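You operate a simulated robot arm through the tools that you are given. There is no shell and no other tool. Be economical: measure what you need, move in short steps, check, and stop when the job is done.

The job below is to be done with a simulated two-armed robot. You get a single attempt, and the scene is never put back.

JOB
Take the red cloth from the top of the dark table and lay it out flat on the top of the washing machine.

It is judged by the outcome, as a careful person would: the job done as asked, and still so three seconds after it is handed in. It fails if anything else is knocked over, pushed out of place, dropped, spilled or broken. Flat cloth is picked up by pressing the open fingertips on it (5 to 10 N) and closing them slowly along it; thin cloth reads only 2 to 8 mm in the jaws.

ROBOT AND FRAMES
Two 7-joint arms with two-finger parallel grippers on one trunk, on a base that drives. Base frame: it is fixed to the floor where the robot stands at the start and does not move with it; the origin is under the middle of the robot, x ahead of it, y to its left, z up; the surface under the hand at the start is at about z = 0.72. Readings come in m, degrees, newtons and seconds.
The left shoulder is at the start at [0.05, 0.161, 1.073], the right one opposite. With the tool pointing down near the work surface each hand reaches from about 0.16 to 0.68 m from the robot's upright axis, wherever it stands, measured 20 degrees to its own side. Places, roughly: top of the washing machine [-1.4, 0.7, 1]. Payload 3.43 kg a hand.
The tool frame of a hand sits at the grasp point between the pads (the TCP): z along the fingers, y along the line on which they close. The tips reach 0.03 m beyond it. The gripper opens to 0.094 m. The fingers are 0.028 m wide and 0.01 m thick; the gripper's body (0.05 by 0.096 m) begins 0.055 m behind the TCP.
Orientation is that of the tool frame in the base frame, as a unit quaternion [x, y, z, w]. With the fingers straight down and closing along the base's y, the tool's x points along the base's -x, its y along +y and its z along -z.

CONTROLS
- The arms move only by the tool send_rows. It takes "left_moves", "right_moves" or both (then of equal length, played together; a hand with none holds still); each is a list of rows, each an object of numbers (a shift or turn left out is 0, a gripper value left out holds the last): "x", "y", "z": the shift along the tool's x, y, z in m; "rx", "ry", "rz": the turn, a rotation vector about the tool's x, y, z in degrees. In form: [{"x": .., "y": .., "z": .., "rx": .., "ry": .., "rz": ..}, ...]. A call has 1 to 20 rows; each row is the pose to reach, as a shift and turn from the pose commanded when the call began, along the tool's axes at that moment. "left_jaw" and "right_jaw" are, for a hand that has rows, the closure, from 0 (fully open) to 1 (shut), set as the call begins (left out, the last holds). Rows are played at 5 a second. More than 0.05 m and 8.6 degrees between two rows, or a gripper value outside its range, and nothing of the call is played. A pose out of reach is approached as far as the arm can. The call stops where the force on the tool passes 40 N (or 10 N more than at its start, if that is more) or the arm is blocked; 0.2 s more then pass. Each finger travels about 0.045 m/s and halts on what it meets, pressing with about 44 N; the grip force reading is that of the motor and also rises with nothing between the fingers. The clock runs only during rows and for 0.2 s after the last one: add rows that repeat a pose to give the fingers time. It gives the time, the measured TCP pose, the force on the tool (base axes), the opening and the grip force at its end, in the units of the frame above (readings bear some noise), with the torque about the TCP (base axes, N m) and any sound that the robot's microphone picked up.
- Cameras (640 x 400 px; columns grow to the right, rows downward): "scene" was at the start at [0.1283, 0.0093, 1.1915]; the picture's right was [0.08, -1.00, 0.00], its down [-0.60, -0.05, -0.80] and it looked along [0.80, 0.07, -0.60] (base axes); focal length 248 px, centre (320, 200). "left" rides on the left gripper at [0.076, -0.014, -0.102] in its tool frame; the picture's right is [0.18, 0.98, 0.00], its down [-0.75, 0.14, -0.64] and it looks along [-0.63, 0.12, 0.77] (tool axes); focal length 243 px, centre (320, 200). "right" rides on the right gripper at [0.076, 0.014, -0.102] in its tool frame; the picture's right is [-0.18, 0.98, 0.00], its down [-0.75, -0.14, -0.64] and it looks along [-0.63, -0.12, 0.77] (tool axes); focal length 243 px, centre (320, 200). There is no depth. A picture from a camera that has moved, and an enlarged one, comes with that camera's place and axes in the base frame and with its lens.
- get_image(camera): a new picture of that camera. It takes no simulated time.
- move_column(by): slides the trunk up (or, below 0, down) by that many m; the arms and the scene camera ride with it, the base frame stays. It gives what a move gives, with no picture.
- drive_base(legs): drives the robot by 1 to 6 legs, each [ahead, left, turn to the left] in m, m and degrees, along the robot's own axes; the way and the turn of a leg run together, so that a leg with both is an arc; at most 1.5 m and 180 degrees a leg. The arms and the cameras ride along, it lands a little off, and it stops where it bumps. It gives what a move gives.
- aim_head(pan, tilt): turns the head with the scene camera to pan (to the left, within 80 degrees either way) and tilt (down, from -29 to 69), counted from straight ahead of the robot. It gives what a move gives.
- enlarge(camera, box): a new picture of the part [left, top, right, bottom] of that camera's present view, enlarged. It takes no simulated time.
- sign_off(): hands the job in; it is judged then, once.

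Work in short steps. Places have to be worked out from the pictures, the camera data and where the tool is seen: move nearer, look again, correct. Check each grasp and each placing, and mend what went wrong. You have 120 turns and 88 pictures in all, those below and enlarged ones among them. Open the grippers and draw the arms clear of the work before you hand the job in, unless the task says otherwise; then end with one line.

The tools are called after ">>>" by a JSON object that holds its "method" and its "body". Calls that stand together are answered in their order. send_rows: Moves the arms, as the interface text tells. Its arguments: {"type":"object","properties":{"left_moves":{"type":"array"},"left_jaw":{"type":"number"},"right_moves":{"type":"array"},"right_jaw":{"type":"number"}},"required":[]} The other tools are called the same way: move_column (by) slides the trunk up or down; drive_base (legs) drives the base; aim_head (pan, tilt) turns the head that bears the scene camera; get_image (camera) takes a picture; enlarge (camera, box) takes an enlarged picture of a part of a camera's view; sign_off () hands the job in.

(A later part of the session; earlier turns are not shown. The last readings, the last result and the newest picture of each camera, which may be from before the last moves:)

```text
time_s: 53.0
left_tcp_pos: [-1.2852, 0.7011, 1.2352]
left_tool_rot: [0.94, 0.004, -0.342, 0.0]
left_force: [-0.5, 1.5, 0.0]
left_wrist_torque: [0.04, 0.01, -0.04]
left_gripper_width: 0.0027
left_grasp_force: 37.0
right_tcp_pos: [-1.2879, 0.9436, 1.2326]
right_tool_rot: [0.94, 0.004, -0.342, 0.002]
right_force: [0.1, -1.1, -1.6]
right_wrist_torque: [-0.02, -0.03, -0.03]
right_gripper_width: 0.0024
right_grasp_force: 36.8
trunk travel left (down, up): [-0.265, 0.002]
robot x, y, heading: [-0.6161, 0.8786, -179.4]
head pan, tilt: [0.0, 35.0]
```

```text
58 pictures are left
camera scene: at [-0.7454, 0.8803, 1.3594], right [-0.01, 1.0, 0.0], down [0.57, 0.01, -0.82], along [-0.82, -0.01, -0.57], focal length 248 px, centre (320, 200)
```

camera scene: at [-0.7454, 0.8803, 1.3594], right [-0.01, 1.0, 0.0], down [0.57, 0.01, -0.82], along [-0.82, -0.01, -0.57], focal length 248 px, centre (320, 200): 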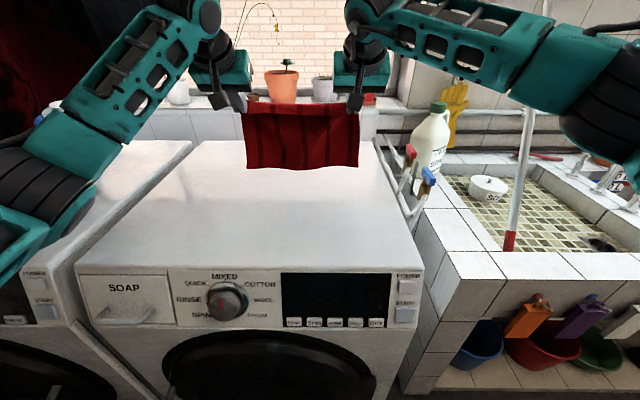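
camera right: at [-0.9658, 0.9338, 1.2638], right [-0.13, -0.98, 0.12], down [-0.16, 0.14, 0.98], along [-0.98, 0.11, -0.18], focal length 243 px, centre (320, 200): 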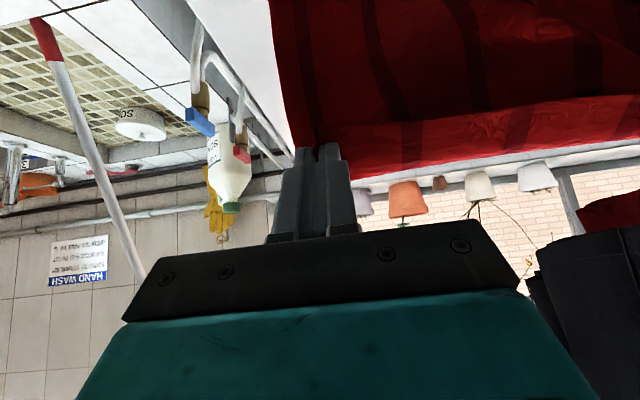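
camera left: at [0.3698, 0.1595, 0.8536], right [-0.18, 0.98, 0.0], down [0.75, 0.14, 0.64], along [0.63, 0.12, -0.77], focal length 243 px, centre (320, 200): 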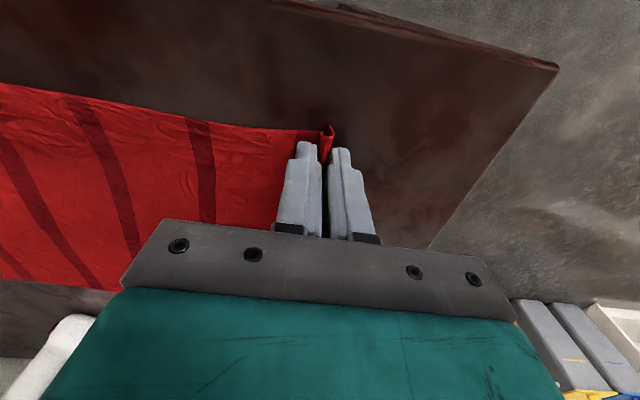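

Cloth is over the machine. I lower 7 cm so that its free edge comes to the top, then look.

>>> {"method": "send_rows", "body": {"left_moves": [{"x": 0.015, "z": 0.018}, {"x": 0.03, "z": 0.036}, {"x": 0.045, "z": 0.0536}, {"x": 0.045, "z": 0.0536}, {"x": 0.045, "z": 0.0536}], "right_moves": [{"x": 0.015, "z": 0.018}, {"x": 0.03, "z": 0.036}, {"x": 0.045, "z": 0.0536}, {"x": 0.045, "z": 0.0536}, {"x": 0.045, "z": 0.0536}]}}

>>> {"method": "get_image", "body": {"camera": "scene"}}

```text
time_s: 54.2
left_tcp_pos: [-1.2859, 0.7013, 1.1648]
left_tool_rot: [0.94, 0.004, -0.342, 0.0]
left_force: [-0.1, 2.0, 0.1]
left_wrist_torque: [0.05, -0.01, -0.11]
left_gripper_width: 0.0026
left_grasp_force: 37.5
right_tcp_pos: [-1.2875, 0.9446, 1.1628]
right_tool_rot: [0.94, 0.004, -0.342, 0.002]
right_force: [0.0, -1.7, 0.3]
right_wrist_torque: [-0.07, 0.01, -0.03]
right_gripper_width: 0.0024
right_grasp_force: 36.4
trunk travel left (down, up): [-0.265, 0.002]
robot x, y, heading: [-0.6175, 0.8808, -179.5]
head pan, tilt: [0.0, 35.0]
```

```text
57 pictures are left
camera scene: at [-0.7456, 0.8803, 1.3594], right [-0.01, 1.0, 0.0], down [0.57, 0.01, -0.82], along [-0.82, -0.01, -0.57], focal length 248 px, centre (320, 200)
```

scene: 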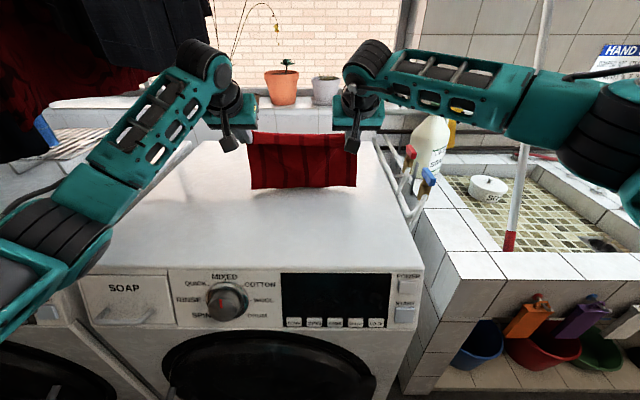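

The free edge is near or on the surface (x≈−1.32). Now lower while pulling back toward the robot so it lays out.

>>> {"method": "send_rows", "body": {"left_moves": [{"x": 0.019, "z": 0.0024}, {"x": 0.038, "z": 0.0048}, {"x": 0.057, "z": 0.007}, {"x": 0.076, "z": 0.0095}, {"x": 0.0948, "z": 0.0118}, {"x": 0.0948, "z": 0.0118}], "right_moves": [{"x": 0.019, "z": 0.0024}, {"x": 0.038, "z": 0.0048}, {"x": 0.057, "z": 0.007}, {"x": 0.076, "z": 0.0095}, {"x": 0.0948, "z": 0.0118}, {"x": 0.0948, "z": 0.0118}]}}

>>> {"method": "get_image", "body": {"camera": "scene"}}

>>> {"method": "get_image", "body": {"camera": "right"}}

```text
time_s: 55.6
left_tcp_pos: [-1.2205, 0.7021, 1.0964]
left_tool_rot: [0.94, 0.005, -0.342, 0.002]
left_force: [1.0, 1.3, -0.2]
left_wrist_torque: [0.03, -0.03, -0.08]
left_gripper_width: 0.0026
left_grasp_force: 37.7
right_tcp_pos: [-1.2211, 0.9457, 1.0929]
right_tool_rot: [0.94, 0.004, -0.342, 0.002]
right_force: [1.0, -1.1, 0.5]
right_wrist_torque: [-0.02, -0.01, -0.03]
right_gripper_width: 0.0026
right_grasp_force: 37.2
trunk travel left (down, up): [-0.265, 0.002]
robot x, y, heading: [-0.617, 0.8779, -179.5]
head pan, tilt: [0.0, 35.0]
```

```text
56 pictures are left
camera scene: at [-0.7455, 0.8803, 1.3595], right [-0.01, 1.0, 0.0], down [0.57, 0.01, -0.82], along [-0.82, -0.01, -0.57], focal length 248 px, centre (320, 200)
```

scene: 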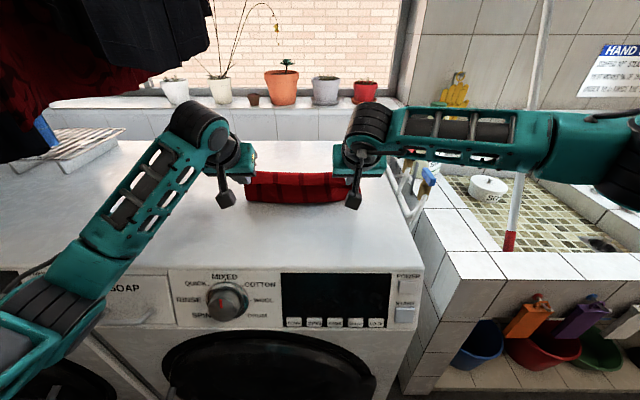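

```text
55 pictures are left
camera right: at [-1.0972, 0.9324, 1.1231], right [-0.13, -0.98, 0.12], down [-0.17, 0.14, 0.98], along [-0.98, 0.11, -0.18], focal length 243 px, centre (320, 200)
```

right: 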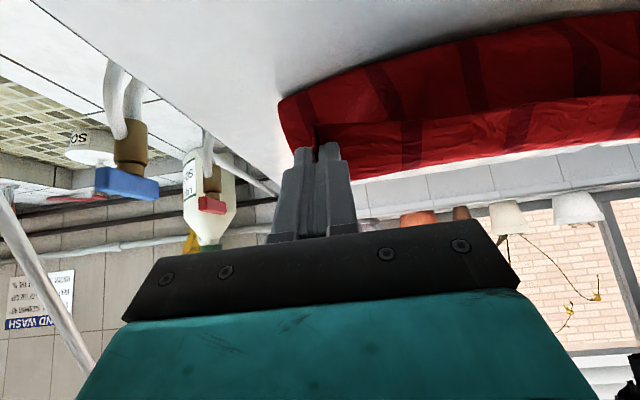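

The cloth's belly rests on the top at x≈−1.25 with the free edge further back. Continue pulling back and lowering.

>>> {"method": "send_rows", "body": {"left_moves": [{"x": 0.022, "z": -0.0052}, {"x": 0.0435, "z": -0.0104}, {"x": 0.065, "z": -0.0156}, {"x": 0.087, "z": -0.021}, {"x": 0.1087, "z": -0.026}, {"x": 0.1087, "z": -0.026}], "right_moves": [{"x": 0.022, "z": -0.0052}, {"x": 0.0435, "z": -0.0104}, {"x": 0.065, "z": -0.0156}, {"x": 0.087, "z": -0.021}, {"x": 0.1087, "z": -0.026}, {"x": 0.1087, "z": -0.026}]}}

>>> {"method": "get_image", "body": {"camera": "scene"}}

>>> {"method": "get_image", "body": {"camera": "right"}}

```text
time_s: 57.0
left_tcp_pos: [-1.1199, 0.7036, 1.0442]
left_tool_rot: [0.94, 0.004, -0.342, 0.001]
left_force: [0.3, 2.4, -0.3]
left_wrist_torque: [0.04, -0.03, -0.1]
left_gripper_width: 0.0027
left_grasp_force: 37.8
right_tcp_pos: [-1.1215, 0.9471, 1.0425]
right_tool_rot: [0.94, 0.004, -0.341, 0.002]
right_force: [-0.9, -2.9, 0.0]
right_wrist_torque: [-0.03, 0.02, 0.01]
right_gripper_width: 0.0024
right_grasp_force: 36.9
trunk travel left (down, up): [-0.265, 0.002]
robot x, y, heading: [-0.6166, 0.8789, -179.4]
head pan, tilt: [0.0, 35.0]
```

```text
54 pictures are left
camera scene: at [-0.7456, 0.8803, 1.3594], right [-0.01, 1.0, 0.0], down [0.57, 0.01, -0.82], along [-0.82, -0.01, -0.57], focal length 248 px, centre (320, 200)
```

scene: 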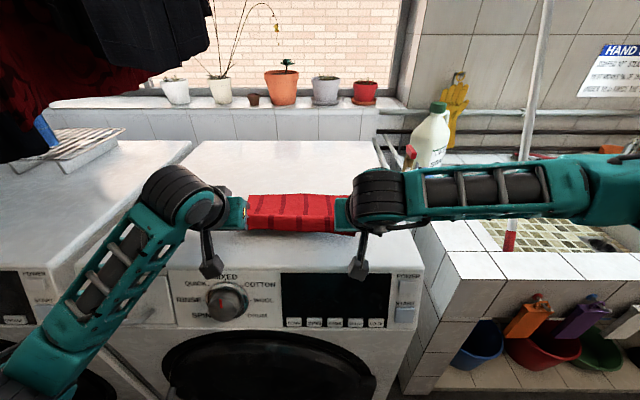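

```text
53 pictures are left
camera right: at [-0.9969, 0.9339, 1.0724], right [-0.13, -0.98, 0.12], down [-0.17, 0.14, 0.98], along [-0.98, 0.11, -0.18], focal length 243 px, centre (320, 200)
```

right: 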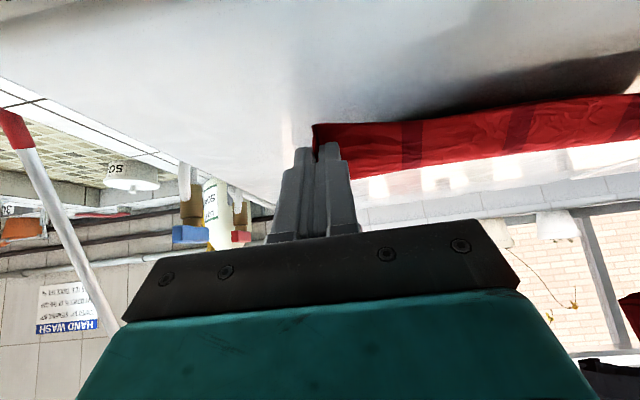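

Cloth is laid from x≈−1.30 to −1.12. Lower the held edge in small steps until it touches, with a slight pull to tauten.

>>> {"method": "send_rows", "body": {"left_moves": [{"x": 0.0064, "z": 0}, {"x": 0.0128, "z": 0}, {"x": 0.015, "z": 0.0025}, {"x": 0.0163, "z": 0.004}, {"x": 0.0176, "z": 0.0057}], "right_moves": [{"x": 0.0064, "z": 0}, {"x": 0.0128, "z": 0}, {"x": 0.015, "z": 0.0025}, {"x": 0.0163, "z": 0.004}, {"x": 0.0176, "z": 0.0057}]}}

>>> {"method": "get_image", "body": {"camera": "right"}}

```text
time_s: 58.2
left_tcp_pos: [-1.1098, 0.704, 1.0289]
left_tool_rot: [0.94, 0.004, -0.342, 0.001]
left_force: [-0.5, 1.0, 0.2]
left_wrist_torque: [0.03, 0.02, -0.06]
left_gripper_width: 0.0024
left_grasp_force: 37.6
right_tcp_pos: [-1.112, 0.9461, 1.0266]
right_tool_rot: [0.94, 0.003, -0.342, 0.002]
right_force: [-0.3, -1.8, 0.4]
right_wrist_torque: [0.0, -0.01, 0.0]
right_gripper_width: 0.0025
right_grasp_force: 36.8
trunk travel left (down, up): [-0.265, 0.002]
robot x, y, heading: [-0.6196, 0.8845, -179.3]
head pan, tilt: [0.0, 35.0]
```

```text
52 pictures are left
camera right: at [-0.9877, 0.9334, 1.0573], right [-0.13, -0.98, 0.12], down [-0.17, 0.14, 0.98], along [-0.98, 0.11, -0.18], focal length 243 px, centre (320, 200)
```

right: 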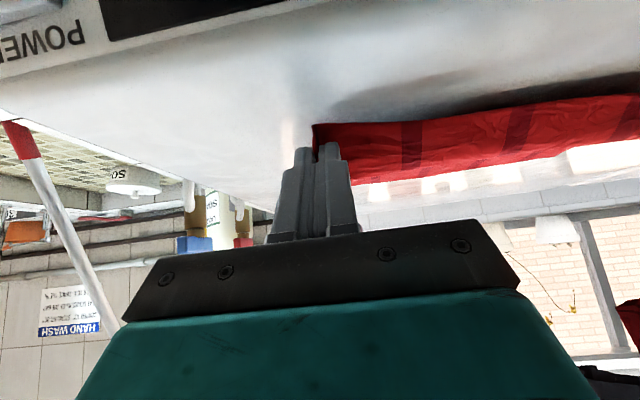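

No contact yet; go down another ~12 mm.

>>> {"method": "send_rows", "body": {"left_moves": [{"x": 0.0026, "z": 0.0031}, {"x": 0.0051, "z": 0.0061}, {"x": 0.0064, "z": 0.0077}], "right_moves": [{"x": 0.0026, "z": 0.0031}, {"x": 0.0051, "z": 0.0061}, {"x": 0.0064, "z": 0.0077}]}}

>>> {"method": "get_image", "body": {"camera": "left"}}

```text
time_s: 59.0
left_tcp_pos: [-1.1098, 0.7043, 1.0198]
left_tool_rot: [0.939, 0.006, -0.343, 0.002]
left_force: [0.3, 0.8, 4.0]
left_wrist_torque: [0.01, 0.02, -0.08]
left_gripper_width: 0.0024
left_grasp_force: 37.6
right_tcp_pos: [-1.1126, 0.9454, 1.0176]
right_tool_rot: [0.94, 0.004, -0.341, 0.002]
right_force: [-0.3, -0.4, 0.6]
right_wrist_torque: [-0.05, 0.04, -0.05]
right_gripper_width: 0.0024
right_grasp_force: 37.1
trunk travel left (down, up): [-0.265, 0.002]
robot x, y, heading: [-0.6193, 0.8793, -179.4]
head pan, tilt: [0.0, 35.0]
```

```text
51 pictures are left
camera left: at [-0.9868, 0.718, 1.0502], right [0.15, -0.98, -0.12], down [-0.16, -0.14, 0.98], along [-0.98, -0.13, -0.18], focal length 243 px, centre (320, 200)
```

left: 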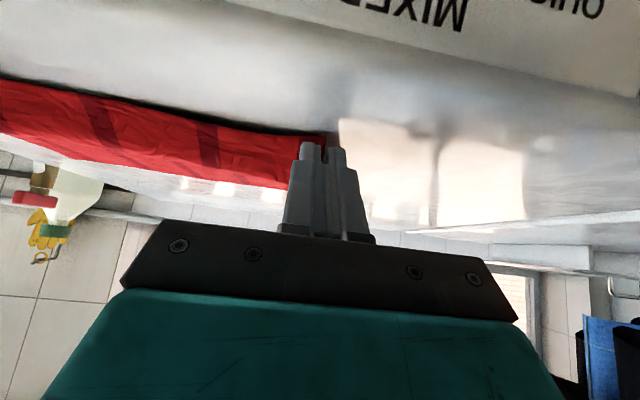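

Left just touches (surface z≈0.987), right is within a millimetre. Lift the left 1.5 mm and open gently.

>>> {"method": "send_rows", "body": {"left_moves": [{"x": -0.001, "z": -0.0012}, {"x": -0.001, "z": -0.0012}, {"x": -0.001, "z": -0.0012}, {"x": -0.001, "z": -0.0012}], "right_moves": [{"x": 0}, {"x": 0}, {"x": 0}, {"x": 0}], "left_jaw": 0.72, "right_jaw": 0.72}}

>>> {"method": "get_image", "body": {"camera": "left"}}

>>> {"method": "get_image", "body": {"camera": "right"}}

```text
time_s: 60.0
left_tcp_pos: [-1.1111, 0.7046, 1.0225]
left_tool_rot: [0.94, 0.004, -0.342, 0.001]
left_force: [-0.2, -1.1, 0.6]
left_wrist_torque: [0.01, 0.02, 0.01]
left_gripper_width: 0.0264
left_grasp_force: 0.0
right_tcp_pos: [-1.1122, 0.9467, 1.0164]
right_tool_rot: [0.939, 0.004, -0.343, 0.003]
right_force: [-0.2, 0.5, 2.3]
right_wrist_torque: [-0.01, 0.02, -0.03]
right_gripper_width: 0.0261
right_grasp_force: 0.0
trunk travel left (down, up): [-0.265, 0.002]
robot x, y, heading: [-0.6213, 0.8805, -179.6]
head pan, tilt: [0.0, 35.0]
```

```text
50 pictures are left
camera left: at [-0.9871, 0.718, 1.0508], right [0.15, -0.98, -0.12], down [-0.16, -0.14, 0.98], along [-0.98, -0.13, -0.18], focal length 243 px, centre (320, 200)
```

left: 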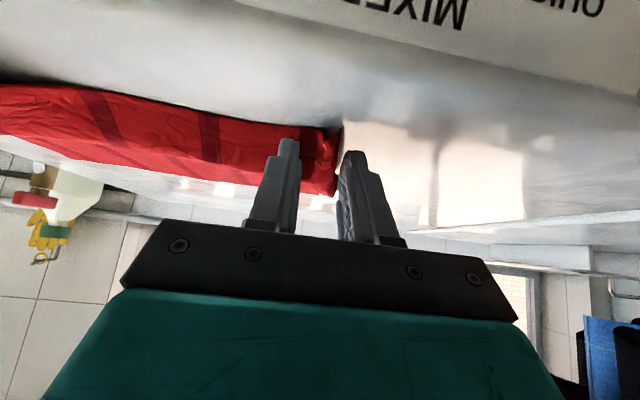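

```text
49 pictures are left
camera right: at [-0.9877, 0.9336, 1.0476], right [-0.13, -0.98, 0.12], down [-0.17, 0.14, 0.98], along [-0.98, 0.11, -0.18], focal length 243 px, centre (320, 200)
```

right: 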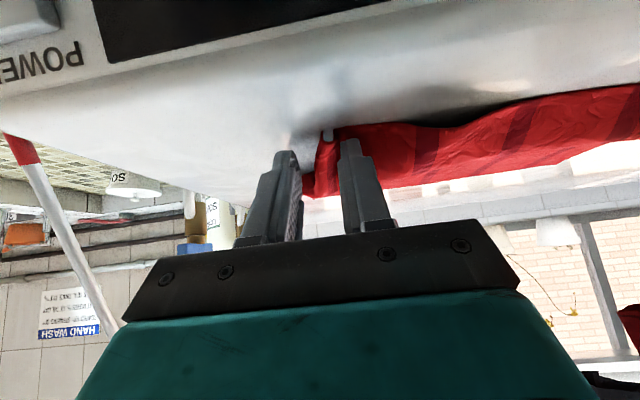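

Both released. Withdraw both hands back along the fingers (up and toward the robot) and inspect.

>>> {"method": "send_rows", "body": {"left_moves": [{"z": -0.02}, {"z": -0.05}, {"z": -0.08}, {"z": -0.11}, {"z": -0.14}], "right_moves": [{"z": -0.02}, {"z": -0.05}, {"z": -0.08}, {"z": -0.11}, {"z": -0.14}]}}

>>> {"method": "aim_head", "body": {"pan": 0, "tilt": 45}}

>>> {"method": "get_image", "body": {"camera": "scene"}}

```text
time_s: 61.2
left_tcp_pos: [-1.0205, 0.7052, 1.1287]
left_tool_rot: [0.94, 0.003, -0.342, 0.001]
left_force: [0.2, 0.2, -0.7]
left_wrist_torque: [0.01, 0.01, 0.01]
left_gripper_width: 0.0264
left_grasp_force: 0.1
right_tcp_pos: [-1.0216, 0.9454, 1.1257]
right_tool_rot: [0.94, 0.004, -0.342, 0.002]
right_force: [0.2, -1.2, 0.5]
right_wrist_torque: [0.01, 0.03, 0.0]
right_gripper_width: 0.0265
right_grasp_force: 0.1
trunk travel left (down, up): [-0.265, 0.002]
robot x, y, heading: [-0.6187, 0.8794, -179.6]
head pan, tilt: [0.0, 35.0]
```

```text
time_s: 62.0
left_tcp_pos: [-1.0212, 0.7033, 1.1283]
left_tool_rot: [0.94, 0.004, -0.342, 0.001]
left_force: [0.1, 1.0, -0.2]
left_wrist_torque: [0.02, 0.01, 0.06]
left_gripper_width: 0.0262
left_grasp_force: 0.0
right_tcp_pos: [-1.0221, 0.9474, 1.1243]
right_tool_rot: [0.94, 0.004, -0.342, 0.002]
right_force: [-0.4, -0.7, -0.1]
right_wrist_torque: [0.0, -0.02, 0.02]
right_gripper_width: 0.0263
right_grasp_force: 0.0
trunk travel left (down, up): [-0.265, 0.002]
robot x, y, heading: [-0.619, 0.8793, -179.6]
head pan, tilt: [0.0, 45.0]
```

```text
48 pictures are left
camera scene: at [-0.7386, 0.8804, 1.3447], right [-0.01, 1.0, 0.0], down [0.71, 0.01, -0.71], along [-0.71, -0.01, -0.71], focal length 248 px, centre (320, 200)
```

scene: 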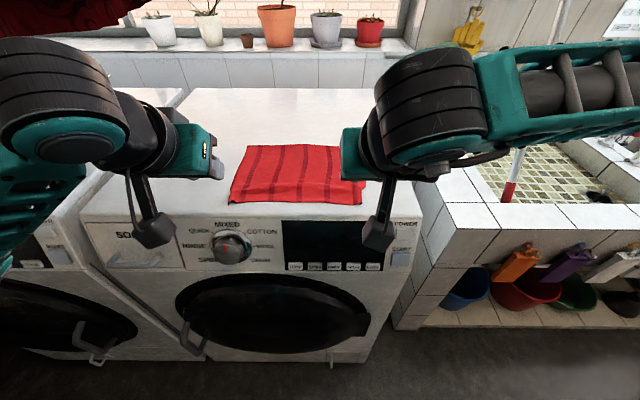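

The cloth looks flat. I back the robot 0.25 m to clear the view and zoom in.

>>> {"method": "drive_base", "body": {"legs": [[-0.25, 0, 0]]}}

>>> {"method": "aim_head", "body": {"pan": 0, "tilt": 30}}

>>> {"method": "get_image", "body": {"camera": "scene"}}

>>> {"method": "enlarge", "body": {"camera": "scene", "box": [220, 110, 400, 222]}}

```text
time_s: 63.8
left_tcp_pos: [-0.7692, 0.7068, 1.1294]
left_tool_rot: [0.94, 0.004, -0.342, 0.001]
left_force: [0.2, -0.3, -0.6]
left_wrist_torque: [0.02, 0.0, 0.04]
left_gripper_width: 0.0265
left_grasp_force: 0.0
right_tcp_pos: [-0.7719, 0.95, 1.1243]
right_tool_rot: [0.939, 0.003, -0.343, 0.002]
right_force: [0.2, 0.1, 0.4]
right_wrist_torque: [0.01, 0.01, -0.02]
right_gripper_width: 0.0266
right_grasp_force: 0.1
trunk travel left (down, up): [-0.265, 0.002]
robot x, y, heading: [-0.373, 0.8813, -179.5]
head pan, tilt: [0.0, 45.0]
```

```text
time_s: 64.6
left_tcp_pos: [-0.7712, 0.7079, 1.1281]
left_tool_rot: [0.94, 0.004, -0.341, 0.001]
left_force: [0.4, 0.4, -0.2]
left_wrist_torque: [-0.05, -0.02, -0.02]
left_gripper_width: 0.0263
left_grasp_force: 0.0
right_tcp_pos: [-0.7727, 0.9494, 1.1264]
right_tool_rot: [0.94, 0.002, -0.342, 0.001]
right_force: [0.3, 0.2, 0.0]
right_wrist_torque: [0.0, -0.03, -0.03]
right_gripper_width: 0.0263
right_grasp_force: 0.1
trunk travel left (down, up): [-0.265, 0.002]
robot x, y, heading: [-0.3682, 0.8811, -179.7]
head pan, tilt: [0.0, 30.0]
```

```text
47 pictures are left
camera scene: at [-0.4979, 0.8825, 1.3672], right [-0.01, 1.0, 0.0], down [0.5, 0.0, -0.87], along [-0.87, -0.01, -0.5], focal length 248 px, centre (320, 200)
```

scene: 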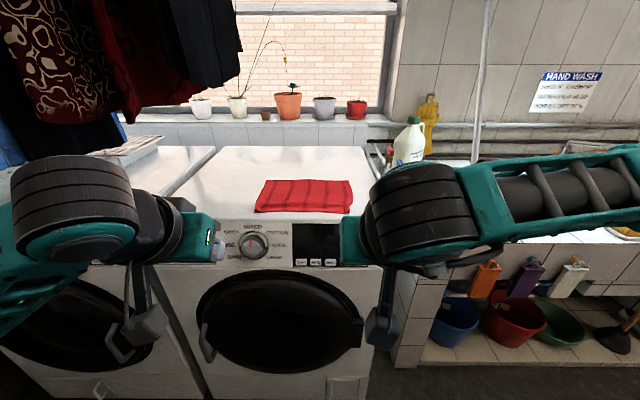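

```text
3.56 times, centred on (310, 166) of scene
camera zoom: at [-0.4979, 0.8825, 1.3672], right [-0.01, 1.0, 0.0], down [0.5, 0.0, -0.87], along [-0.87, -0.01, -0.5], focal length 880 px, centre (356, 321)
```

zoom: 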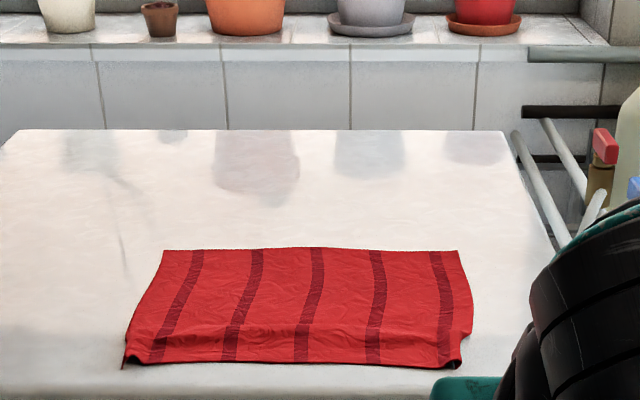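

Nearly flat, but a small ridge and slightly raised corners remain along the near edge. I'll smooth them: drive forward again with closed fingers and stroke lightly outward and toward the robot.

>>> {"method": "drive_base", "body": {"legs": [[0.22, 0, 0]]}}

>>> {"method": "send_rows", "body": {"left_moves": [{"x": 0}, {"x": 0}, {"x": 0}, {"x": 0}], "right_moves": [{"x": 0}, {"x": 0}, {"x": 0}, {"x": 0}], "left_jaw": 1.0, "right_jaw": 1.0}}

>>> {"method": "enlarge", "body": {"camera": "left", "box": [0, 0, 640, 250]}}

>>> {"method": "aim_head", "body": {"pan": 0, "tilt": 45}}

>>> {"method": "enlarge", "body": {"camera": "scene", "box": [200, 110, 400, 235]}}

```text
time_s: 66.2
left_tcp_pos: [-0.9904, 0.7056, 1.1295]
left_tool_rot: [0.94, 0.004, -0.342, 0.001]
left_force: [-0.4, 0.1, 0.7]
left_wrist_torque: [0.0, -0.04, 0.04]
left_gripper_width: 0.0259
left_grasp_force: 0.1
right_tcp_pos: [-0.9925, 0.9481, 1.1239]
right_tool_rot: [0.94, 0.002, -0.341, 0.002]
right_force: [-0.5, -0.1, -0.4]
right_wrist_torque: [0.01, -0.03, -0.01]
right_gripper_width: 0.0263
right_grasp_force: 0.0
trunk travel left (down, up): [-0.265, 0.002]
robot x, y, heading: [-0.588, 0.8796, -179.6]
head pan, tilt: [0.0, 30.0]
```

```text
time_s: 67.2
left_tcp_pos: [-0.9912, 0.7051, 1.1289]
left_tool_rot: [0.94, 0.003, -0.342, 0.0]
left_force: [0.1, 0.6, -0.3]
left_wrist_torque: [0.0, -0.03, 0.0]
left_gripper_width: 0.0
left_grasp_force: 33.3
right_tcp_pos: [-0.9921, 0.947, 1.1249]
right_tool_rot: [0.94, 0.002, -0.342, 0.002]
right_force: [0.0, 0.2, 0.1]
right_wrist_torque: [0.0, -0.03, -0.02]
right_gripper_width: 0.0001
right_grasp_force: 32.6
trunk travel left (down, up): [-0.265, 0.002]
robot x, y, heading: [-0.591, 0.8781, -179.4]
head pan, tilt: [0.0, 30.0]
```

```text
1.00 times, centred on (320, 125) of left (not enlarged: the box is as wide or as high as the picture)
camera zoom: at [-0.8669, 0.7193, 1.1585], right [0.15, -0.98, -0.12], down [-0.16, -0.14, 0.98], along [-0.98, -0.13, -0.18], focal length 243 px, centre (320, 275)
```

zoom: 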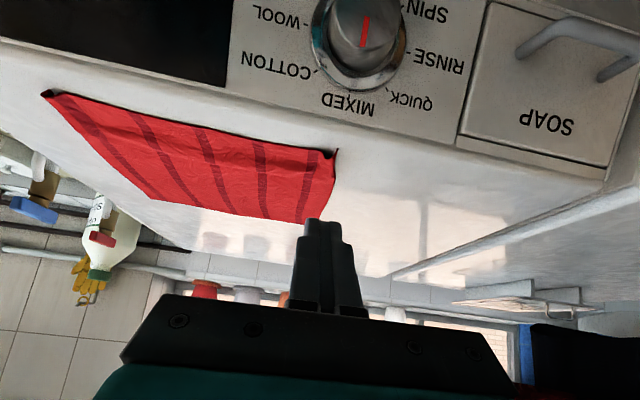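

```text
time_s: 68.0
left_tcp_pos: [-0.9904, 0.7051, 1.129]
left_tool_rot: [0.94, 0.002, -0.342, 0.0]
left_force: [-0.2, 0.8, 0.4]
left_wrist_torque: [-0.02, 0.02, 0.03]
left_gripper_width: 0.0
left_grasp_force: 32.6
right_tcp_pos: [-0.9914, 0.9473, 1.1248]
right_tool_rot: [0.94, 0.003, -0.342, 0.002]
right_force: [-0.9, -0.3, -0.3]
right_wrist_torque: [0.0, 0.02, 0.02]
right_gripper_width: 0.0
right_grasp_force: 33.2
trunk travel left (down, up): [-0.265, 0.002]
robot x, y, heading: [-0.5871, 0.8774, -179.6]
head pan, tilt: [0.0, 45.0]
```

```text
3.20 times, centred on (300, 172) of scene
camera zoom: at [-0.7081, 0.8809, 1.3447], right [-0.01, 1.0, 0.0], down [0.71, 0.01, -0.71], along [-0.71, -0.01, -0.71], focal length 792 px, centre (384, 288)
```

zoom: 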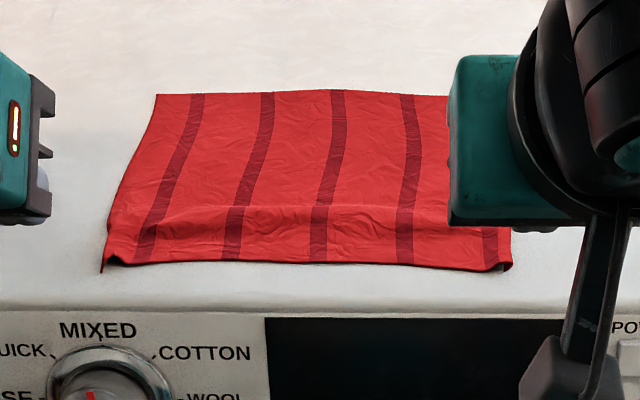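

Ridge at x≈−1.144, near edge at −1.09, 4.5 cm from the front. I position the closed fingertips just behind the ridge (x≈−1.16), inner pass first (y 0.78 / 0.91), hovering.

>>> {"method": "send_rows", "body": {"left_moves": [{"x": -0.025, "y": -0.015, "z": 0.021}, {"x": -0.05, "y": -0.03, "z": 0.042}, {"x": -0.075, "y": -0.045, "z": 0.063}, {"x": -0.1, "y": -0.06, "z": 0.084}, {"x": -0.1233, "y": -0.075, "z": 0.1035}, {"x": -0.104, "y": -0.075, "z": 0.126}, {"x": -0.085, "y": -0.075, "z": 0.149}, {"x": -0.0661, "y": -0.075, "z": 0.1717}], "right_moves": [{"x": -0.025, "y": 0.0075, "z": 0.021}, {"x": -0.05, "y": 0.015, "z": 0.042}, {"x": -0.075, "y": 0.022, "z": 0.063}, {"x": -0.1, "y": 0.03, "z": 0.084}, {"x": -0.1233, "y": 0.037, "z": 0.1035}, {"x": -0.105, "y": 0.037, "z": 0.125}, {"x": -0.087, "y": 0.037, "z": 0.147}, {"x": -0.0687, "y": 0.037, "z": 0.1686}]}}

>>> {"method": "get_image", "body": {"camera": "scene"}}

```text
time_s: 69.8
left_tcp_pos: [-1.1513, 0.7799, 1.0412]
left_tool_rot: [0.94, 0.005, -0.342, 0.002]
left_force: [-0.3, -0.9, -0.7]
left_wrist_torque: [-0.01, -0.02, 0.0]
left_gripper_width: 0.0002
left_grasp_force: 33.0
right_tcp_pos: [-1.1526, 0.9094, 1.0398]
right_tool_rot: [0.94, 0.004, -0.342, 0.002]
right_force: [-0.9, 0.1, 0.1]
right_wrist_torque: [-0.01, 0.02, -0.01]
right_gripper_width: 0.0
right_grasp_force: 32.9
trunk travel left (down, up): [-0.265, 0.002]
robot x, y, heading: [-0.5893, 0.8824, -179.6]
head pan, tilt: [0.0, 45.0]
```

```text
43 pictures are left
camera scene: at [-0.7083, 0.8809, 1.3447], right [-0.01, 1.0, 0.0], down [0.71, 0.01, -0.71], along [-0.71, -0.01, -0.71], focal length 248 px, centre (320, 200)
```

scene: 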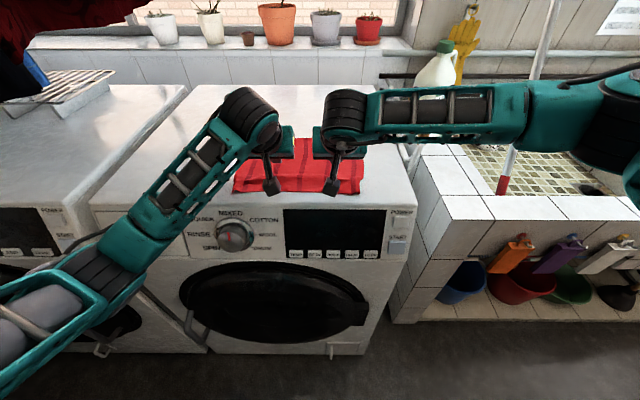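

Lower to light contact.

>>> {"method": "send_rows", "body": {"left_moves": [{"x": 0.006, "z": 0.0077}, {"x": 0.0116, "z": 0.0138}, {"x": 0.0132, "z": 0.0157}], "right_moves": [{"x": 0.006, "z": 0.0077}, {"x": 0.0122, "z": 0.0145}, {"x": 0.0145, "z": 0.0172}]}}

```text
time_s: 70.6
left_tcp_pos: [-1.1515, 0.7795, 1.02]
left_tool_rot: [0.94, 0.003, -0.342, 0.001]
left_force: [0.2, -0.1, -0.3]
left_wrist_torque: [0.02, 0.01, -0.02]
left_gripper_width: 0.0
left_grasp_force: 33.1
right_tcp_pos: [-1.1523, 0.9098, 1.0178]
right_tool_rot: [0.94, 0.002, -0.341, 0.002]
right_force: [0.1, -1.3, -0.4]
right_wrist_torque: [0.0, -0.03, -0.01]
right_gripper_width: 0.0002
right_grasp_force: 33.2
trunk travel left (down, up): [-0.265, 0.002]
robot x, y, heading: [-0.5897, 0.8785, -179.8]
head pan, tilt: [0.0, 45.0]
```

Not quite touching; 2–3 mm more, then the stroke toward the robot in a following call.

>>> {"method": "send_rows", "body": {"left_moves": [{"x": 0.0006, "z": 0.0008}, {"x": 0.0013, "z": 0.0015}, {"x": 0.0018, "z": 0.0021}], "right_moves": [{"x": 0.0006, "z": 0.0008}, {"x": 0.0013, "z": 0.0015}, {"x": 0.0018, "z": 0.0021}]}}

```text
time_s: 71.4
left_tcp_pos: [-1.1515, 0.7797, 1.0176]
left_tool_rot: [0.94, 0.003, -0.343, 0.0]
left_force: [-0.4, -0.3, 0.0]
left_wrist_torque: [-0.03, 0.01, -0.02]
left_gripper_width: 0.0003
left_grasp_force: 33.3
right_tcp_pos: [-1.1528, 0.9081, 1.0163]
right_tool_rot: [0.939, 0.003, -0.344, 0.002]
right_force: [1.4, 1.8, 11.2]
right_wrist_torque: [0.08, 0.05, -0.01]
right_gripper_width: 0.0001
right_grasp_force: 32.4
trunk travel left (down, up): [-0.265, 0.002]
robot x, y, heading: [-0.5854, 0.8806, -179.4]
head pan, tilt: [0.0, 45.0]
```

Right presses 11 N, left not yet. Adjust (right up 1 mm, left down 2 mm) and stroke 5.5 cm toward the robot, slightly outward.

>>> {"method": "send_rows", "body": {"left_moves": [{"x": 0.0013, "z": 0.0015}, {"x": 0.0083, "y": 0.002, "z": -0.0044}, {"x": 0.0153, "y": 0.004, "z": -0.0103}, {"x": 0.0223, "y": 0.006, "z": -0.0162}, {"x": 0.0293, "y": 0.008, "z": -0.022}, {"x": 0.0363, "y": 0.009, "z": -0.028}, {"x": 0.0434, "y": 0.01, "z": -0.0339}], "right_moves": [{"x": -0.0006, "z": -0.0008}, {"x": 0.0064, "y": -0.002, "z": -0.0067}, {"x": 0.0134, "y": -0.004, "z": -0.0126}, {"x": 0.0204, "y": -0.006, "z": -0.0185}, {"x": 0.0274, "y": -0.008, "z": -0.0244}, {"x": 0.0344, "y": -0.009, "z": -0.0303}, {"x": 0.0415, "y": -0.01, "z": -0.0362}]}}

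>>> {"method": "get_image", "body": {"camera": "scene"}}

```text
time_s: 73.0
left_tcp_pos: [-1.0969, 0.77, 1.0178]
left_tool_rot: [0.939, 0.004, -0.345, 0.001]
left_force: [-2.5, 7.8, 14.5]
left_wrist_torque: [0.24, 0.2, -0.03]
left_gripper_width: 0.0002
left_grasp_force: 33.2
right_tcp_pos: [-1.0964, 0.92, 1.0166]
right_tool_rot: [0.94, 0.002, -0.342, 0.002]
right_force: [-1.1, -6.0, 10.7]
right_wrist_torque: [-0.19, 0.11, 0.06]
right_gripper_width: 0.0
right_grasp_force: 32.6
trunk travel left (down, up): [-0.265, 0.002]
robot x, y, heading: [-0.5927, 0.8793, -179.7]
head pan, tilt: [0.0, 45.0]
```

```text
42 pictures are left
camera scene: at [-0.7064, 0.8814, 1.3449], right [-0.01, 1.0, 0.0], down [0.71, 0.01, -0.71], along [-0.71, -0.01, -0.71], focal length 248 px, centre (320, 200)
```

scene: 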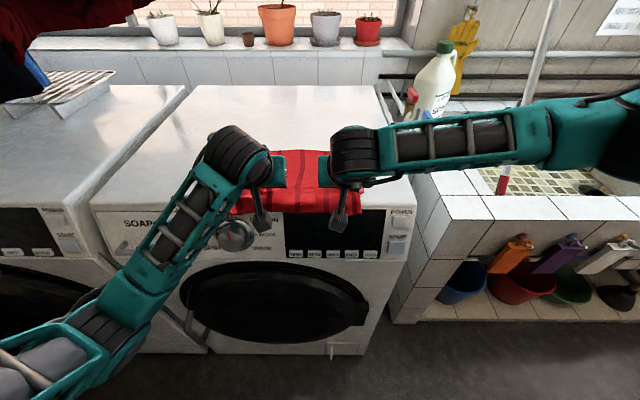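

The cloth moved along with the fingers somewhat. Lift off and look.

>>> {"method": "send_rows", "body": {"left_moves": [{"x": -0.01, "z": -0.012}, {"x": -0.035, "z": -0.042}, {"x": -0.035, "z": -0.08}, {"x": -0.035, "z": -0.12}, {"x": -0.035, "z": -0.15}], "right_moves": [{"x": -0.01, "z": -0.012}, {"x": -0.035, "z": -0.042}, {"x": -0.035, "z": -0.08}, {"x": -0.035, "z": -0.12}, {"x": -0.035, "z": -0.15}]}}

>>> {"method": "get_image", "body": {"camera": "scene"}}

>>> {"method": "enlarge", "body": {"camera": "scene", "box": [200, 110, 400, 235]}}

```text
time_s: 74.2
left_tcp_pos: [-1.0252, 0.77, 1.1519]
left_tool_rot: [0.94, 0.004, -0.342, 0.002]
left_force: [0.2, -0.4, 1.1]
left_wrist_torque: [0.0, 0.0, 0.0]
left_gripper_width: 0.0
left_grasp_force: 32.6
right_tcp_pos: [-1.0284, 0.92, 1.1549]
right_tool_rot: [0.94, 0.002, -0.342, 0.001]
right_force: [0.0, -0.1, 0.7]
right_wrist_torque: [0.01, -0.01, -0.03]
right_gripper_width: 0.0002
right_grasp_force: 33.2
trunk travel left (down, up): [-0.265, 0.002]
robot x, y, heading: [-0.5875, 0.8803, -179.9]
head pan, tilt: [0.0, 45.0]
```

```text
41 pictures are left
camera scene: at [-0.7075, 0.881, 1.3446], right [-0.01, 1.0, 0.0], down [0.71, 0.01, -0.71], along [-0.71, -0.01, -0.71], focal length 248 px, centre (320, 200)
```

scene: 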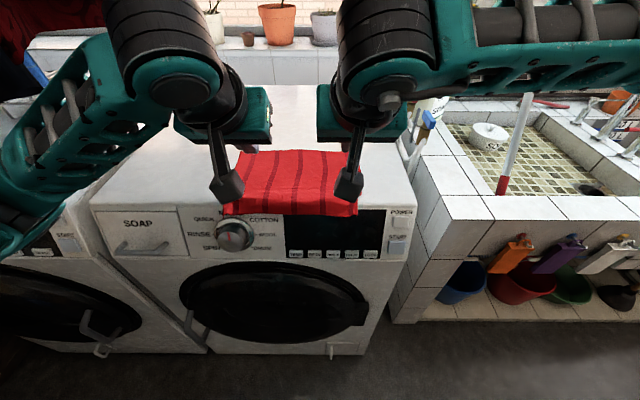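

```text
3.20 times, centred on (300, 172) of scene
camera zoom: at [-0.7075, 0.881, 1.3446], right [-0.01, 1.0, 0.0], down [0.71, 0.01, -0.71], along [-0.71, -0.01, -0.71], focal length 792 px, centre (384, 288)
```

zoom: 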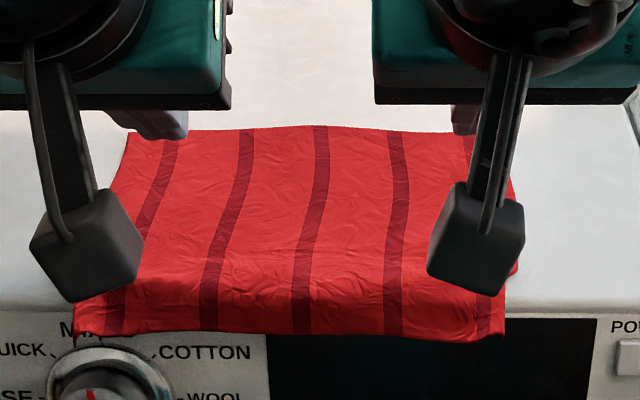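

The stroke slid the whole cloth ~5 cm toward the robot; it now overhangs the front edge a little. I'll correct by setting the tools vertical, pressing near the far edge and pulling the cloth away from the robot, which also tautens it.

>>> {"method": "drive_base", "body": {"legs": [[0.03, 0, 0]]}}

>>> {"method": "send_rows", "body": {"left_moves": [{"ry": 8}, {"ry": 16}, {"ry": 24}, {"ry": 32}, {"ry": 40}, {"ry": 40}], "right_moves": [{"ry": 8}, {"ry": 16}, {"ry": 24}, {"ry": 32}, {"ry": 40}, {"ry": 40}]}}

```text
time_s: 75.0
left_tcp_pos: [-1.0575, 0.7695, 1.1513]
left_tool_rot: [0.94, 0.004, -0.341, 0.001]
left_force: [-0.7, 0.4, 0.1]
left_wrist_torque: [-0.01, 0.02, -0.03]
left_gripper_width: 0.0
left_grasp_force: 33.1
right_tcp_pos: [-1.0589, 0.9191, 1.1534]
right_tool_rot: [0.94, 0.004, -0.341, 0.002]
right_force: [-0.4, -0.2, -0.8]
right_wrist_torque: [0.01, 0.0, 0.01]
right_gripper_width: 0.0
right_grasp_force: 32.9
trunk travel left (down, up): [-0.265, 0.002]
robot x, y, heading: [-0.6188, 0.8768, -179.7]
head pan, tilt: [0.0, 45.0]
```

```text
time_s: 76.5
left_tcp_pos: [-1.057, 0.7706, 1.1522]
left_tool_rot: [1.0, 0.004, 0.0, 0.0]
left_force: [-0.7, -0.5, 0.3]
left_wrist_torque: [-0.03, -0.03, 0.02]
left_gripper_width: 0.0002
left_grasp_force: 33.4
right_tcp_pos: [-1.0582, 0.9196, 1.1546]
right_tool_rot: [1.0, 0.005, 0.0, 0.001]
right_force: [-0.3, 0.1, 0.6]
right_wrist_torque: [0.02, 0.01, 0.0]
right_gripper_width: 0.0
right_grasp_force: 33.2
trunk travel left (down, up): [-0.265, 0.002]
robot x, y, heading: [-0.6144, 0.8819, -179.7]
head pan, tilt: [0.0, 45.0]
```

Move over the far part (x≈−1.205) and down to just above contact.

>>> {"method": "send_rows", "body": {"left_moves": [{"x": -0.037, "y": 0.005}, {"x": -0.074, "y": 0.01}, {"x": -0.111, "y": 0.015}, {"x": -0.148, "y": 0.02}, {"x": -0.148, "y": 0.02, "z": 0.04}, {"x": -0.148, "y": 0.02, "z": 0.08}, {"x": -0.148, "y": 0.02, "z": 0.11}, {"x": -0.148, "y": 0.02, "z": 0.131}], "right_moves": [{"x": -0.037}, {"x": -0.074}, {"x": -0.111}, {"x": -0.147}, {"x": -0.147, "z": 0.04}, {"x": -0.147, "z": 0.08}, {"x": -0.147, "z": 0.11}, {"x": -0.147, "z": 0.133}]}}

>>> {"method": "get_image", "body": {"camera": "right"}}

>>> {"method": "get_image", "body": {"camera": "scene"}}

```text
time_s: 78.2
left_tcp_pos: [-1.2036, 0.7501, 1.0215]
left_tool_rot: [1.0, 0.004, -0.001, 0.0]
left_force: [0.0, -0.7, -0.4]
left_wrist_torque: [-0.02, 0.0, 0.04]
left_gripper_width: 0.0
left_grasp_force: 33.2
right_tcp_pos: [-1.2067, 0.9187, 1.0205]
right_tool_rot: [1.0, 0.003, 0.0, 0.0]
right_force: [-0.6, 0.2, 0.1]
right_wrist_torque: [-0.03, -0.01, 0.04]
right_gripper_width: 0.0002
right_grasp_force: 33.3
trunk travel left (down, up): [-0.265, 0.002]
robot x, y, heading: [-0.6182, 0.8768, -179.7]
head pan, tilt: [0.0, 45.0]
```

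```text
39 pictures are left
camera right: at [-1.1297, 0.9048, 1.1234], right [-0.18, -0.98, 0.0], down [-0.75, 0.14, 0.64], along [-0.63, 0.11, -0.77], focal length 243 px, centre (320, 200)
```

right: 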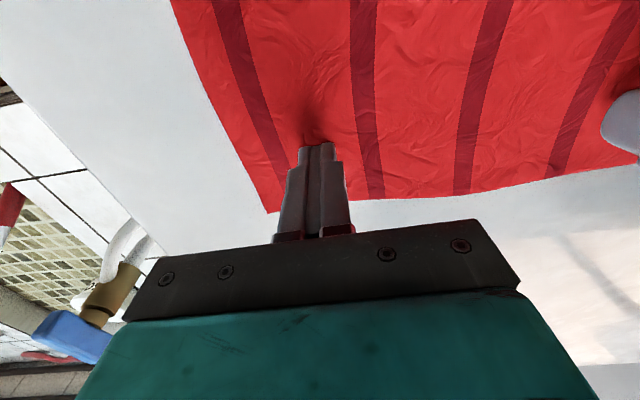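

```text
38 pictures are left
camera scene: at [-0.7382, 0.8806, 1.3447], right [-0.01, 1.0, 0.0], down [0.71, 0.01, -0.71], along [-0.71, -0.01, -0.71], focal length 248 px, centre (320, 200)
```

scene: 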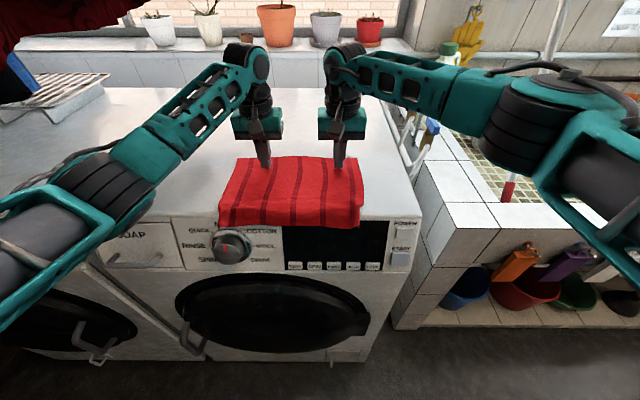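

Good placement, 3–4 cm inside the far edge. Lower to contact.

>>> {"method": "send_rows", "body": {"left_moves": [{"z": 0.002}, {"z": 0.004}, {"z": 0.0055}], "right_moves": [{"z": 0.002}, {"z": 0.004}, {"z": 0.005}]}}

```text
time_s: 79.0
left_tcp_pos: [-1.2051, 0.7493, 1.0172]
left_tool_rot: [1.0, 0.003, 0.0, -0.001]
left_force: [0.8, -0.1, 0.5]
left_wrist_torque: [0.0, 0.01, 0.02]
left_gripper_width: 0.0
left_grasp_force: 32.8
right_tcp_pos: [-1.2058, 0.9174, 1.0156]
right_tool_rot: [1.0, 0.003, 0.001, 0.001]
right_force: [-0.6, 0.7, 0.6]
right_wrist_torque: [0.01, -0.01, -0.01]
right_gripper_width: 0.0
right_grasp_force: 32.7
trunk travel left (down, up): [-0.265, 0.002]
robot x, y, heading: [-0.6177, 0.8756, -179.8]
head pan, tilt: [0.0, 45.0]
```

Slightly further down for both.

>>> {"method": "send_rows", "body": {"left_moves": [{"z": 0.0012}, {"z": 0.0024}], "right_moves": [{"z": 0.0008}, {"z": 0.0016}]}}

```text
time_s: 79.7
left_tcp_pos: [-1.2043, 0.7491, 1.0148]
left_tool_rot: [1.0, 0.004, -0.003, -0.001]
left_force: [-0.7, 0.1, 9.7]
left_wrist_torque: [-0.01, 0.01, -0.03]
left_gripper_width: 0.0
left_grasp_force: 33.0
right_tcp_pos: [-1.2048, 0.9179, 1.0153]
right_tool_rot: [1.0, 0.003, -0.001, 0.001]
right_force: [-0.2, -0.5, 2.2]
right_wrist_torque: [0.01, 0.0, 0.0]
right_gripper_width: 0.0
right_grasp_force: 33.1
trunk travel left (down, up): [-0.265, 0.002]
robot x, y, heading: [-0.6201, 0.8787, -179.9]
head pan, tilt: [0.0, 45.0]
```

Contact: left 10 N, right 2 N. Press the right 0.8 mm more and drag 7 cm away from the robot.

>>> {"method": "send_rows", "body": {"left_moves": [{"z": 0}, {"x": -0.01}, {"x": -0.02}, {"x": -0.03}, {"x": -0.04}, {"x": -0.05}, {"x": -0.06}, {"x": -0.07}], "right_moves": [{"z": 0.0009}, {"x": -0.01, "z": 0.0009}, {"x": -0.02, "z": 0.0009}, {"x": -0.03, "z": 0.0009}, {"x": -0.04, "z": 0.0009}, {"x": -0.05, "z": 0.0009}, {"x": -0.06, "z": 0.0009}, {"x": -0.07, "z": 0.0009}]}}

>>> {"method": "get_image", "body": {"camera": "scene"}}

```text
time_s: 81.5
left_tcp_pos: [-1.2559, 0.7485, 1.0161]
left_tool_rot: [1.0, 0.002, -0.002, -0.002]
left_force: [2.5, 7.9, 10.4]
left_wrist_torque: [0.25, -0.13, 0.02]
left_gripper_width: 0.0
left_grasp_force: 33.0
left hand out of reach, approached as far as the arm can: row 7, 8
right_tcp_pos: [-1.2378, 0.9251, 1.0156]
right_tool_rot: [1.0, 0.004, -0.001, 0.001]
right_force: [-0.1, -7.1, 8.6]
right_wrist_torque: [-0.18, -0.01, -0.03]
right_gripper_width: 0.0
right_grasp_force: 33.1
right hand out of reach, approached as far as the arm can: row 5, 6, 7, 8
trunk travel left (down, up): [-0.265, 0.002]
robot x, y, heading: [-0.6193, 0.8799, -179.6]
head pan, tilt: [0.0, 45.0]
```

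```text
37 pictures are left
camera scene: at [-0.7356, 0.8811, 1.345], right [-0.01, 1.0, 0.0], down [0.71, 0.01, -0.71], along [-0.71, -0.01, -0.71], focal length 248 px, centre (320, 200)
```

scene: 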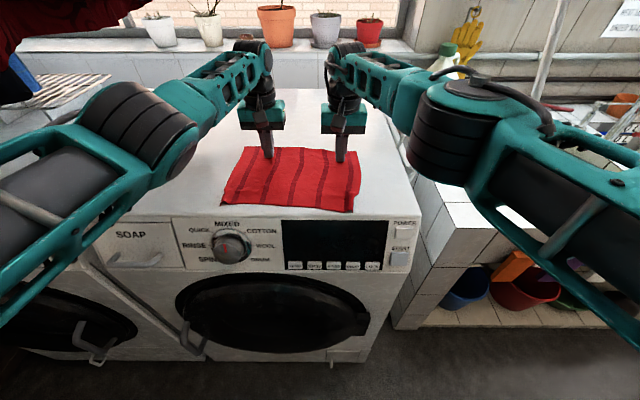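

The cloth is back on the top and smoother; the arms hit their reach. Lift off and inspect.

>>> {"method": "send_rows", "body": {"left_moves": [{"z": -0.02}, {"z": -0.06}, {"z": -0.1}, {"z": -0.12, "x": 0.04}, {"z": -0.12, "x": 0.08}, {"z": -0.12, "x": 0.12}, {"z": -0.12, "x": 0.16}], "right_moves": [{"z": -0.02}, {"z": -0.06}, {"z": -0.1}, {"z": -0.12, "x": 0.04}, {"z": -0.12, "x": 0.08}, {"z": -0.12, "x": 0.12}, {"z": -0.12, "x": 0.16}]}}

>>> {"method": "enlarge", "body": {"camera": "scene", "box": [200, 120, 392, 240]}}

>>> {"method": "get_image", "body": {"camera": "right"}}

```text
time_s: 83.0
left_tcp_pos: [-1.0947, 0.7483, 1.1333]
left_tool_rot: [1.0, 0.004, 0.0, 0.001]
left_force: [0.2, -0.4, 0.1]
left_wrist_torque: [0.01, -0.01, -0.01]
left_gripper_width: 0.0002
left_grasp_force: 32.7
left hand out of reach, approached as far as the arm can: row 3
right_tcp_pos: [-1.0785, 0.9253, 1.1336]
right_tool_rot: [1.0, 0.001, -0.001, 0.001]
right_force: [0.4, 0.2, 1.0]
right_wrist_torque: [-0.03, 0.05, 0.02]
right_gripper_width: 0.0002
right_grasp_force: 33.2
right hand out of reach, approached as far as the arm can: row 3, 4
trunk travel left (down, up): [-0.265, 0.002]
robot x, y, heading: [-0.6177, 0.8797, -179.8]
head pan, tilt: [0.0, 45.0]
```

```text
3.33 times, centred on (296, 180) of scene
camera zoom: at [-0.7356, 0.8817, 1.345], right [-0.01, 1.0, 0.0], down [0.71, 0.0, -0.71], along [-0.71, -0.01, -0.71], focal length 825 px, centre (400, 267)
```

zoom: 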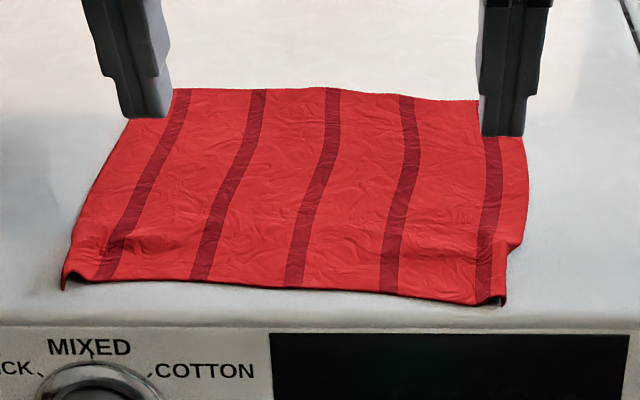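

```text
35 pictures are left
camera right: at [-1.0022, 0.9135, 1.2369], right [-0.18, -0.98, 0.0], down [-0.75, 0.14, 0.64], along [-0.63, 0.12, -0.77], focal length 243 px, centre (320, 200)
```

right: 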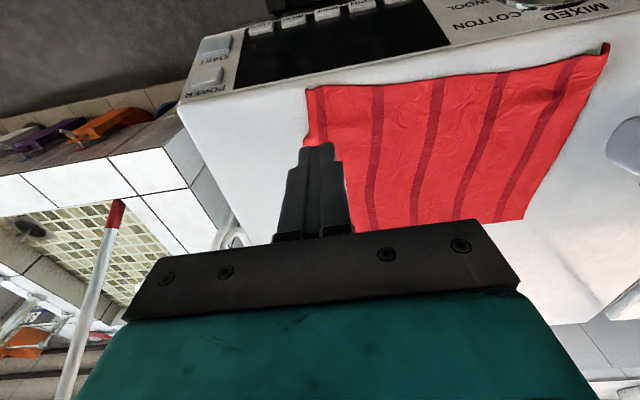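

Now flat and wholly on the top; only the two near corners are slightly curled. I tap those down: press at (−1.088, 0.70) and (−1.085, 0.925).

>>> {"method": "send_rows", "body": {"left_moves": [{"x": 0.004, "y": 0.024}, {"x": 0.007, "y": 0.048}, {"x": 0.007, "y": 0.048, "z": 0.04}, {"x": 0.007, "y": 0.048, "z": 0.08}, {"x": 0.007, "y": 0.048, "z": 0.11}, {"x": 0.007, "y": 0.048, "z": 0.116}], "right_moves": [{"x": -0.004}, {"x": -0.006}, {"x": -0.006, "z": 0.04}, {"x": -0.006, "z": 0.08}, {"x": -0.006, "z": 0.11}, {"x": -0.006, "z": 0.116}]}}

>>> {"method": "get_image", "body": {"camera": "left"}}

>>> {"method": "get_image", "body": {"camera": "right"}}

```text
time_s: 84.5
left_tcp_pos: [-1.0877, 0.7005, 1.0163]
left_tool_rot: [1.0, 0.003, 0.0, 0.0]
left_force: [-0.6, 0.7, -0.7]
left_wrist_torque: [0.02, 0.01, -0.01]
left_gripper_width: 0.0
left_grasp_force: 33.2
right_tcp_pos: [-1.0866, 0.9255, 1.0171]
right_tool_rot: [1.0, 0.004, 0.0, 0.0]
right_force: [0.5, 0.9, 0.3]
right_wrist_torque: [0.0, 0.03, 0.02]
right_gripper_width: 0.0
right_grasp_force: 32.7
trunk travel left (down, up): [-0.265, 0.002]
robot x, y, heading: [-0.6138, 0.8784, -179.7]
head pan, tilt: [0.0, 45.0]
```

```text
34 pictures are left
camera left: at [-1.0137, 0.7145, 1.1191], right [0.19, -0.98, 0.0], down [-0.75, -0.15, 0.64], along [-0.63, -0.12, -0.77], focal length 243 px, centre (320, 200)
```

left: 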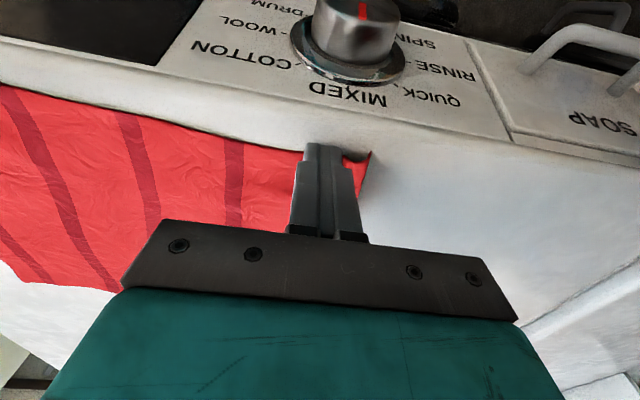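

```text
33 pictures are left
camera right: at [-1.01, 0.9124, 1.1201], right [-0.18, -0.98, 0.0], down [-0.75, 0.14, 0.64], along [-0.63, 0.11, -0.77], focal length 243 px, centre (320, 200)
```

right: 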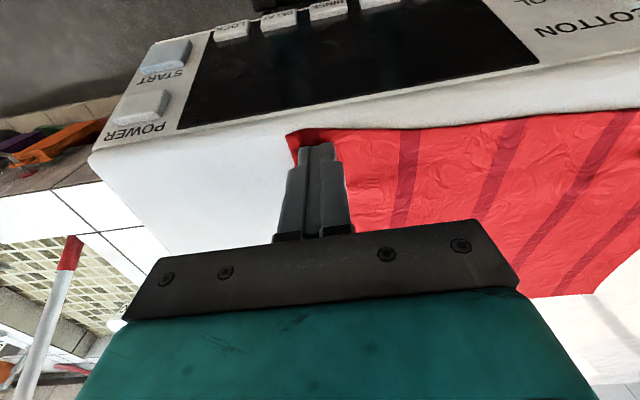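

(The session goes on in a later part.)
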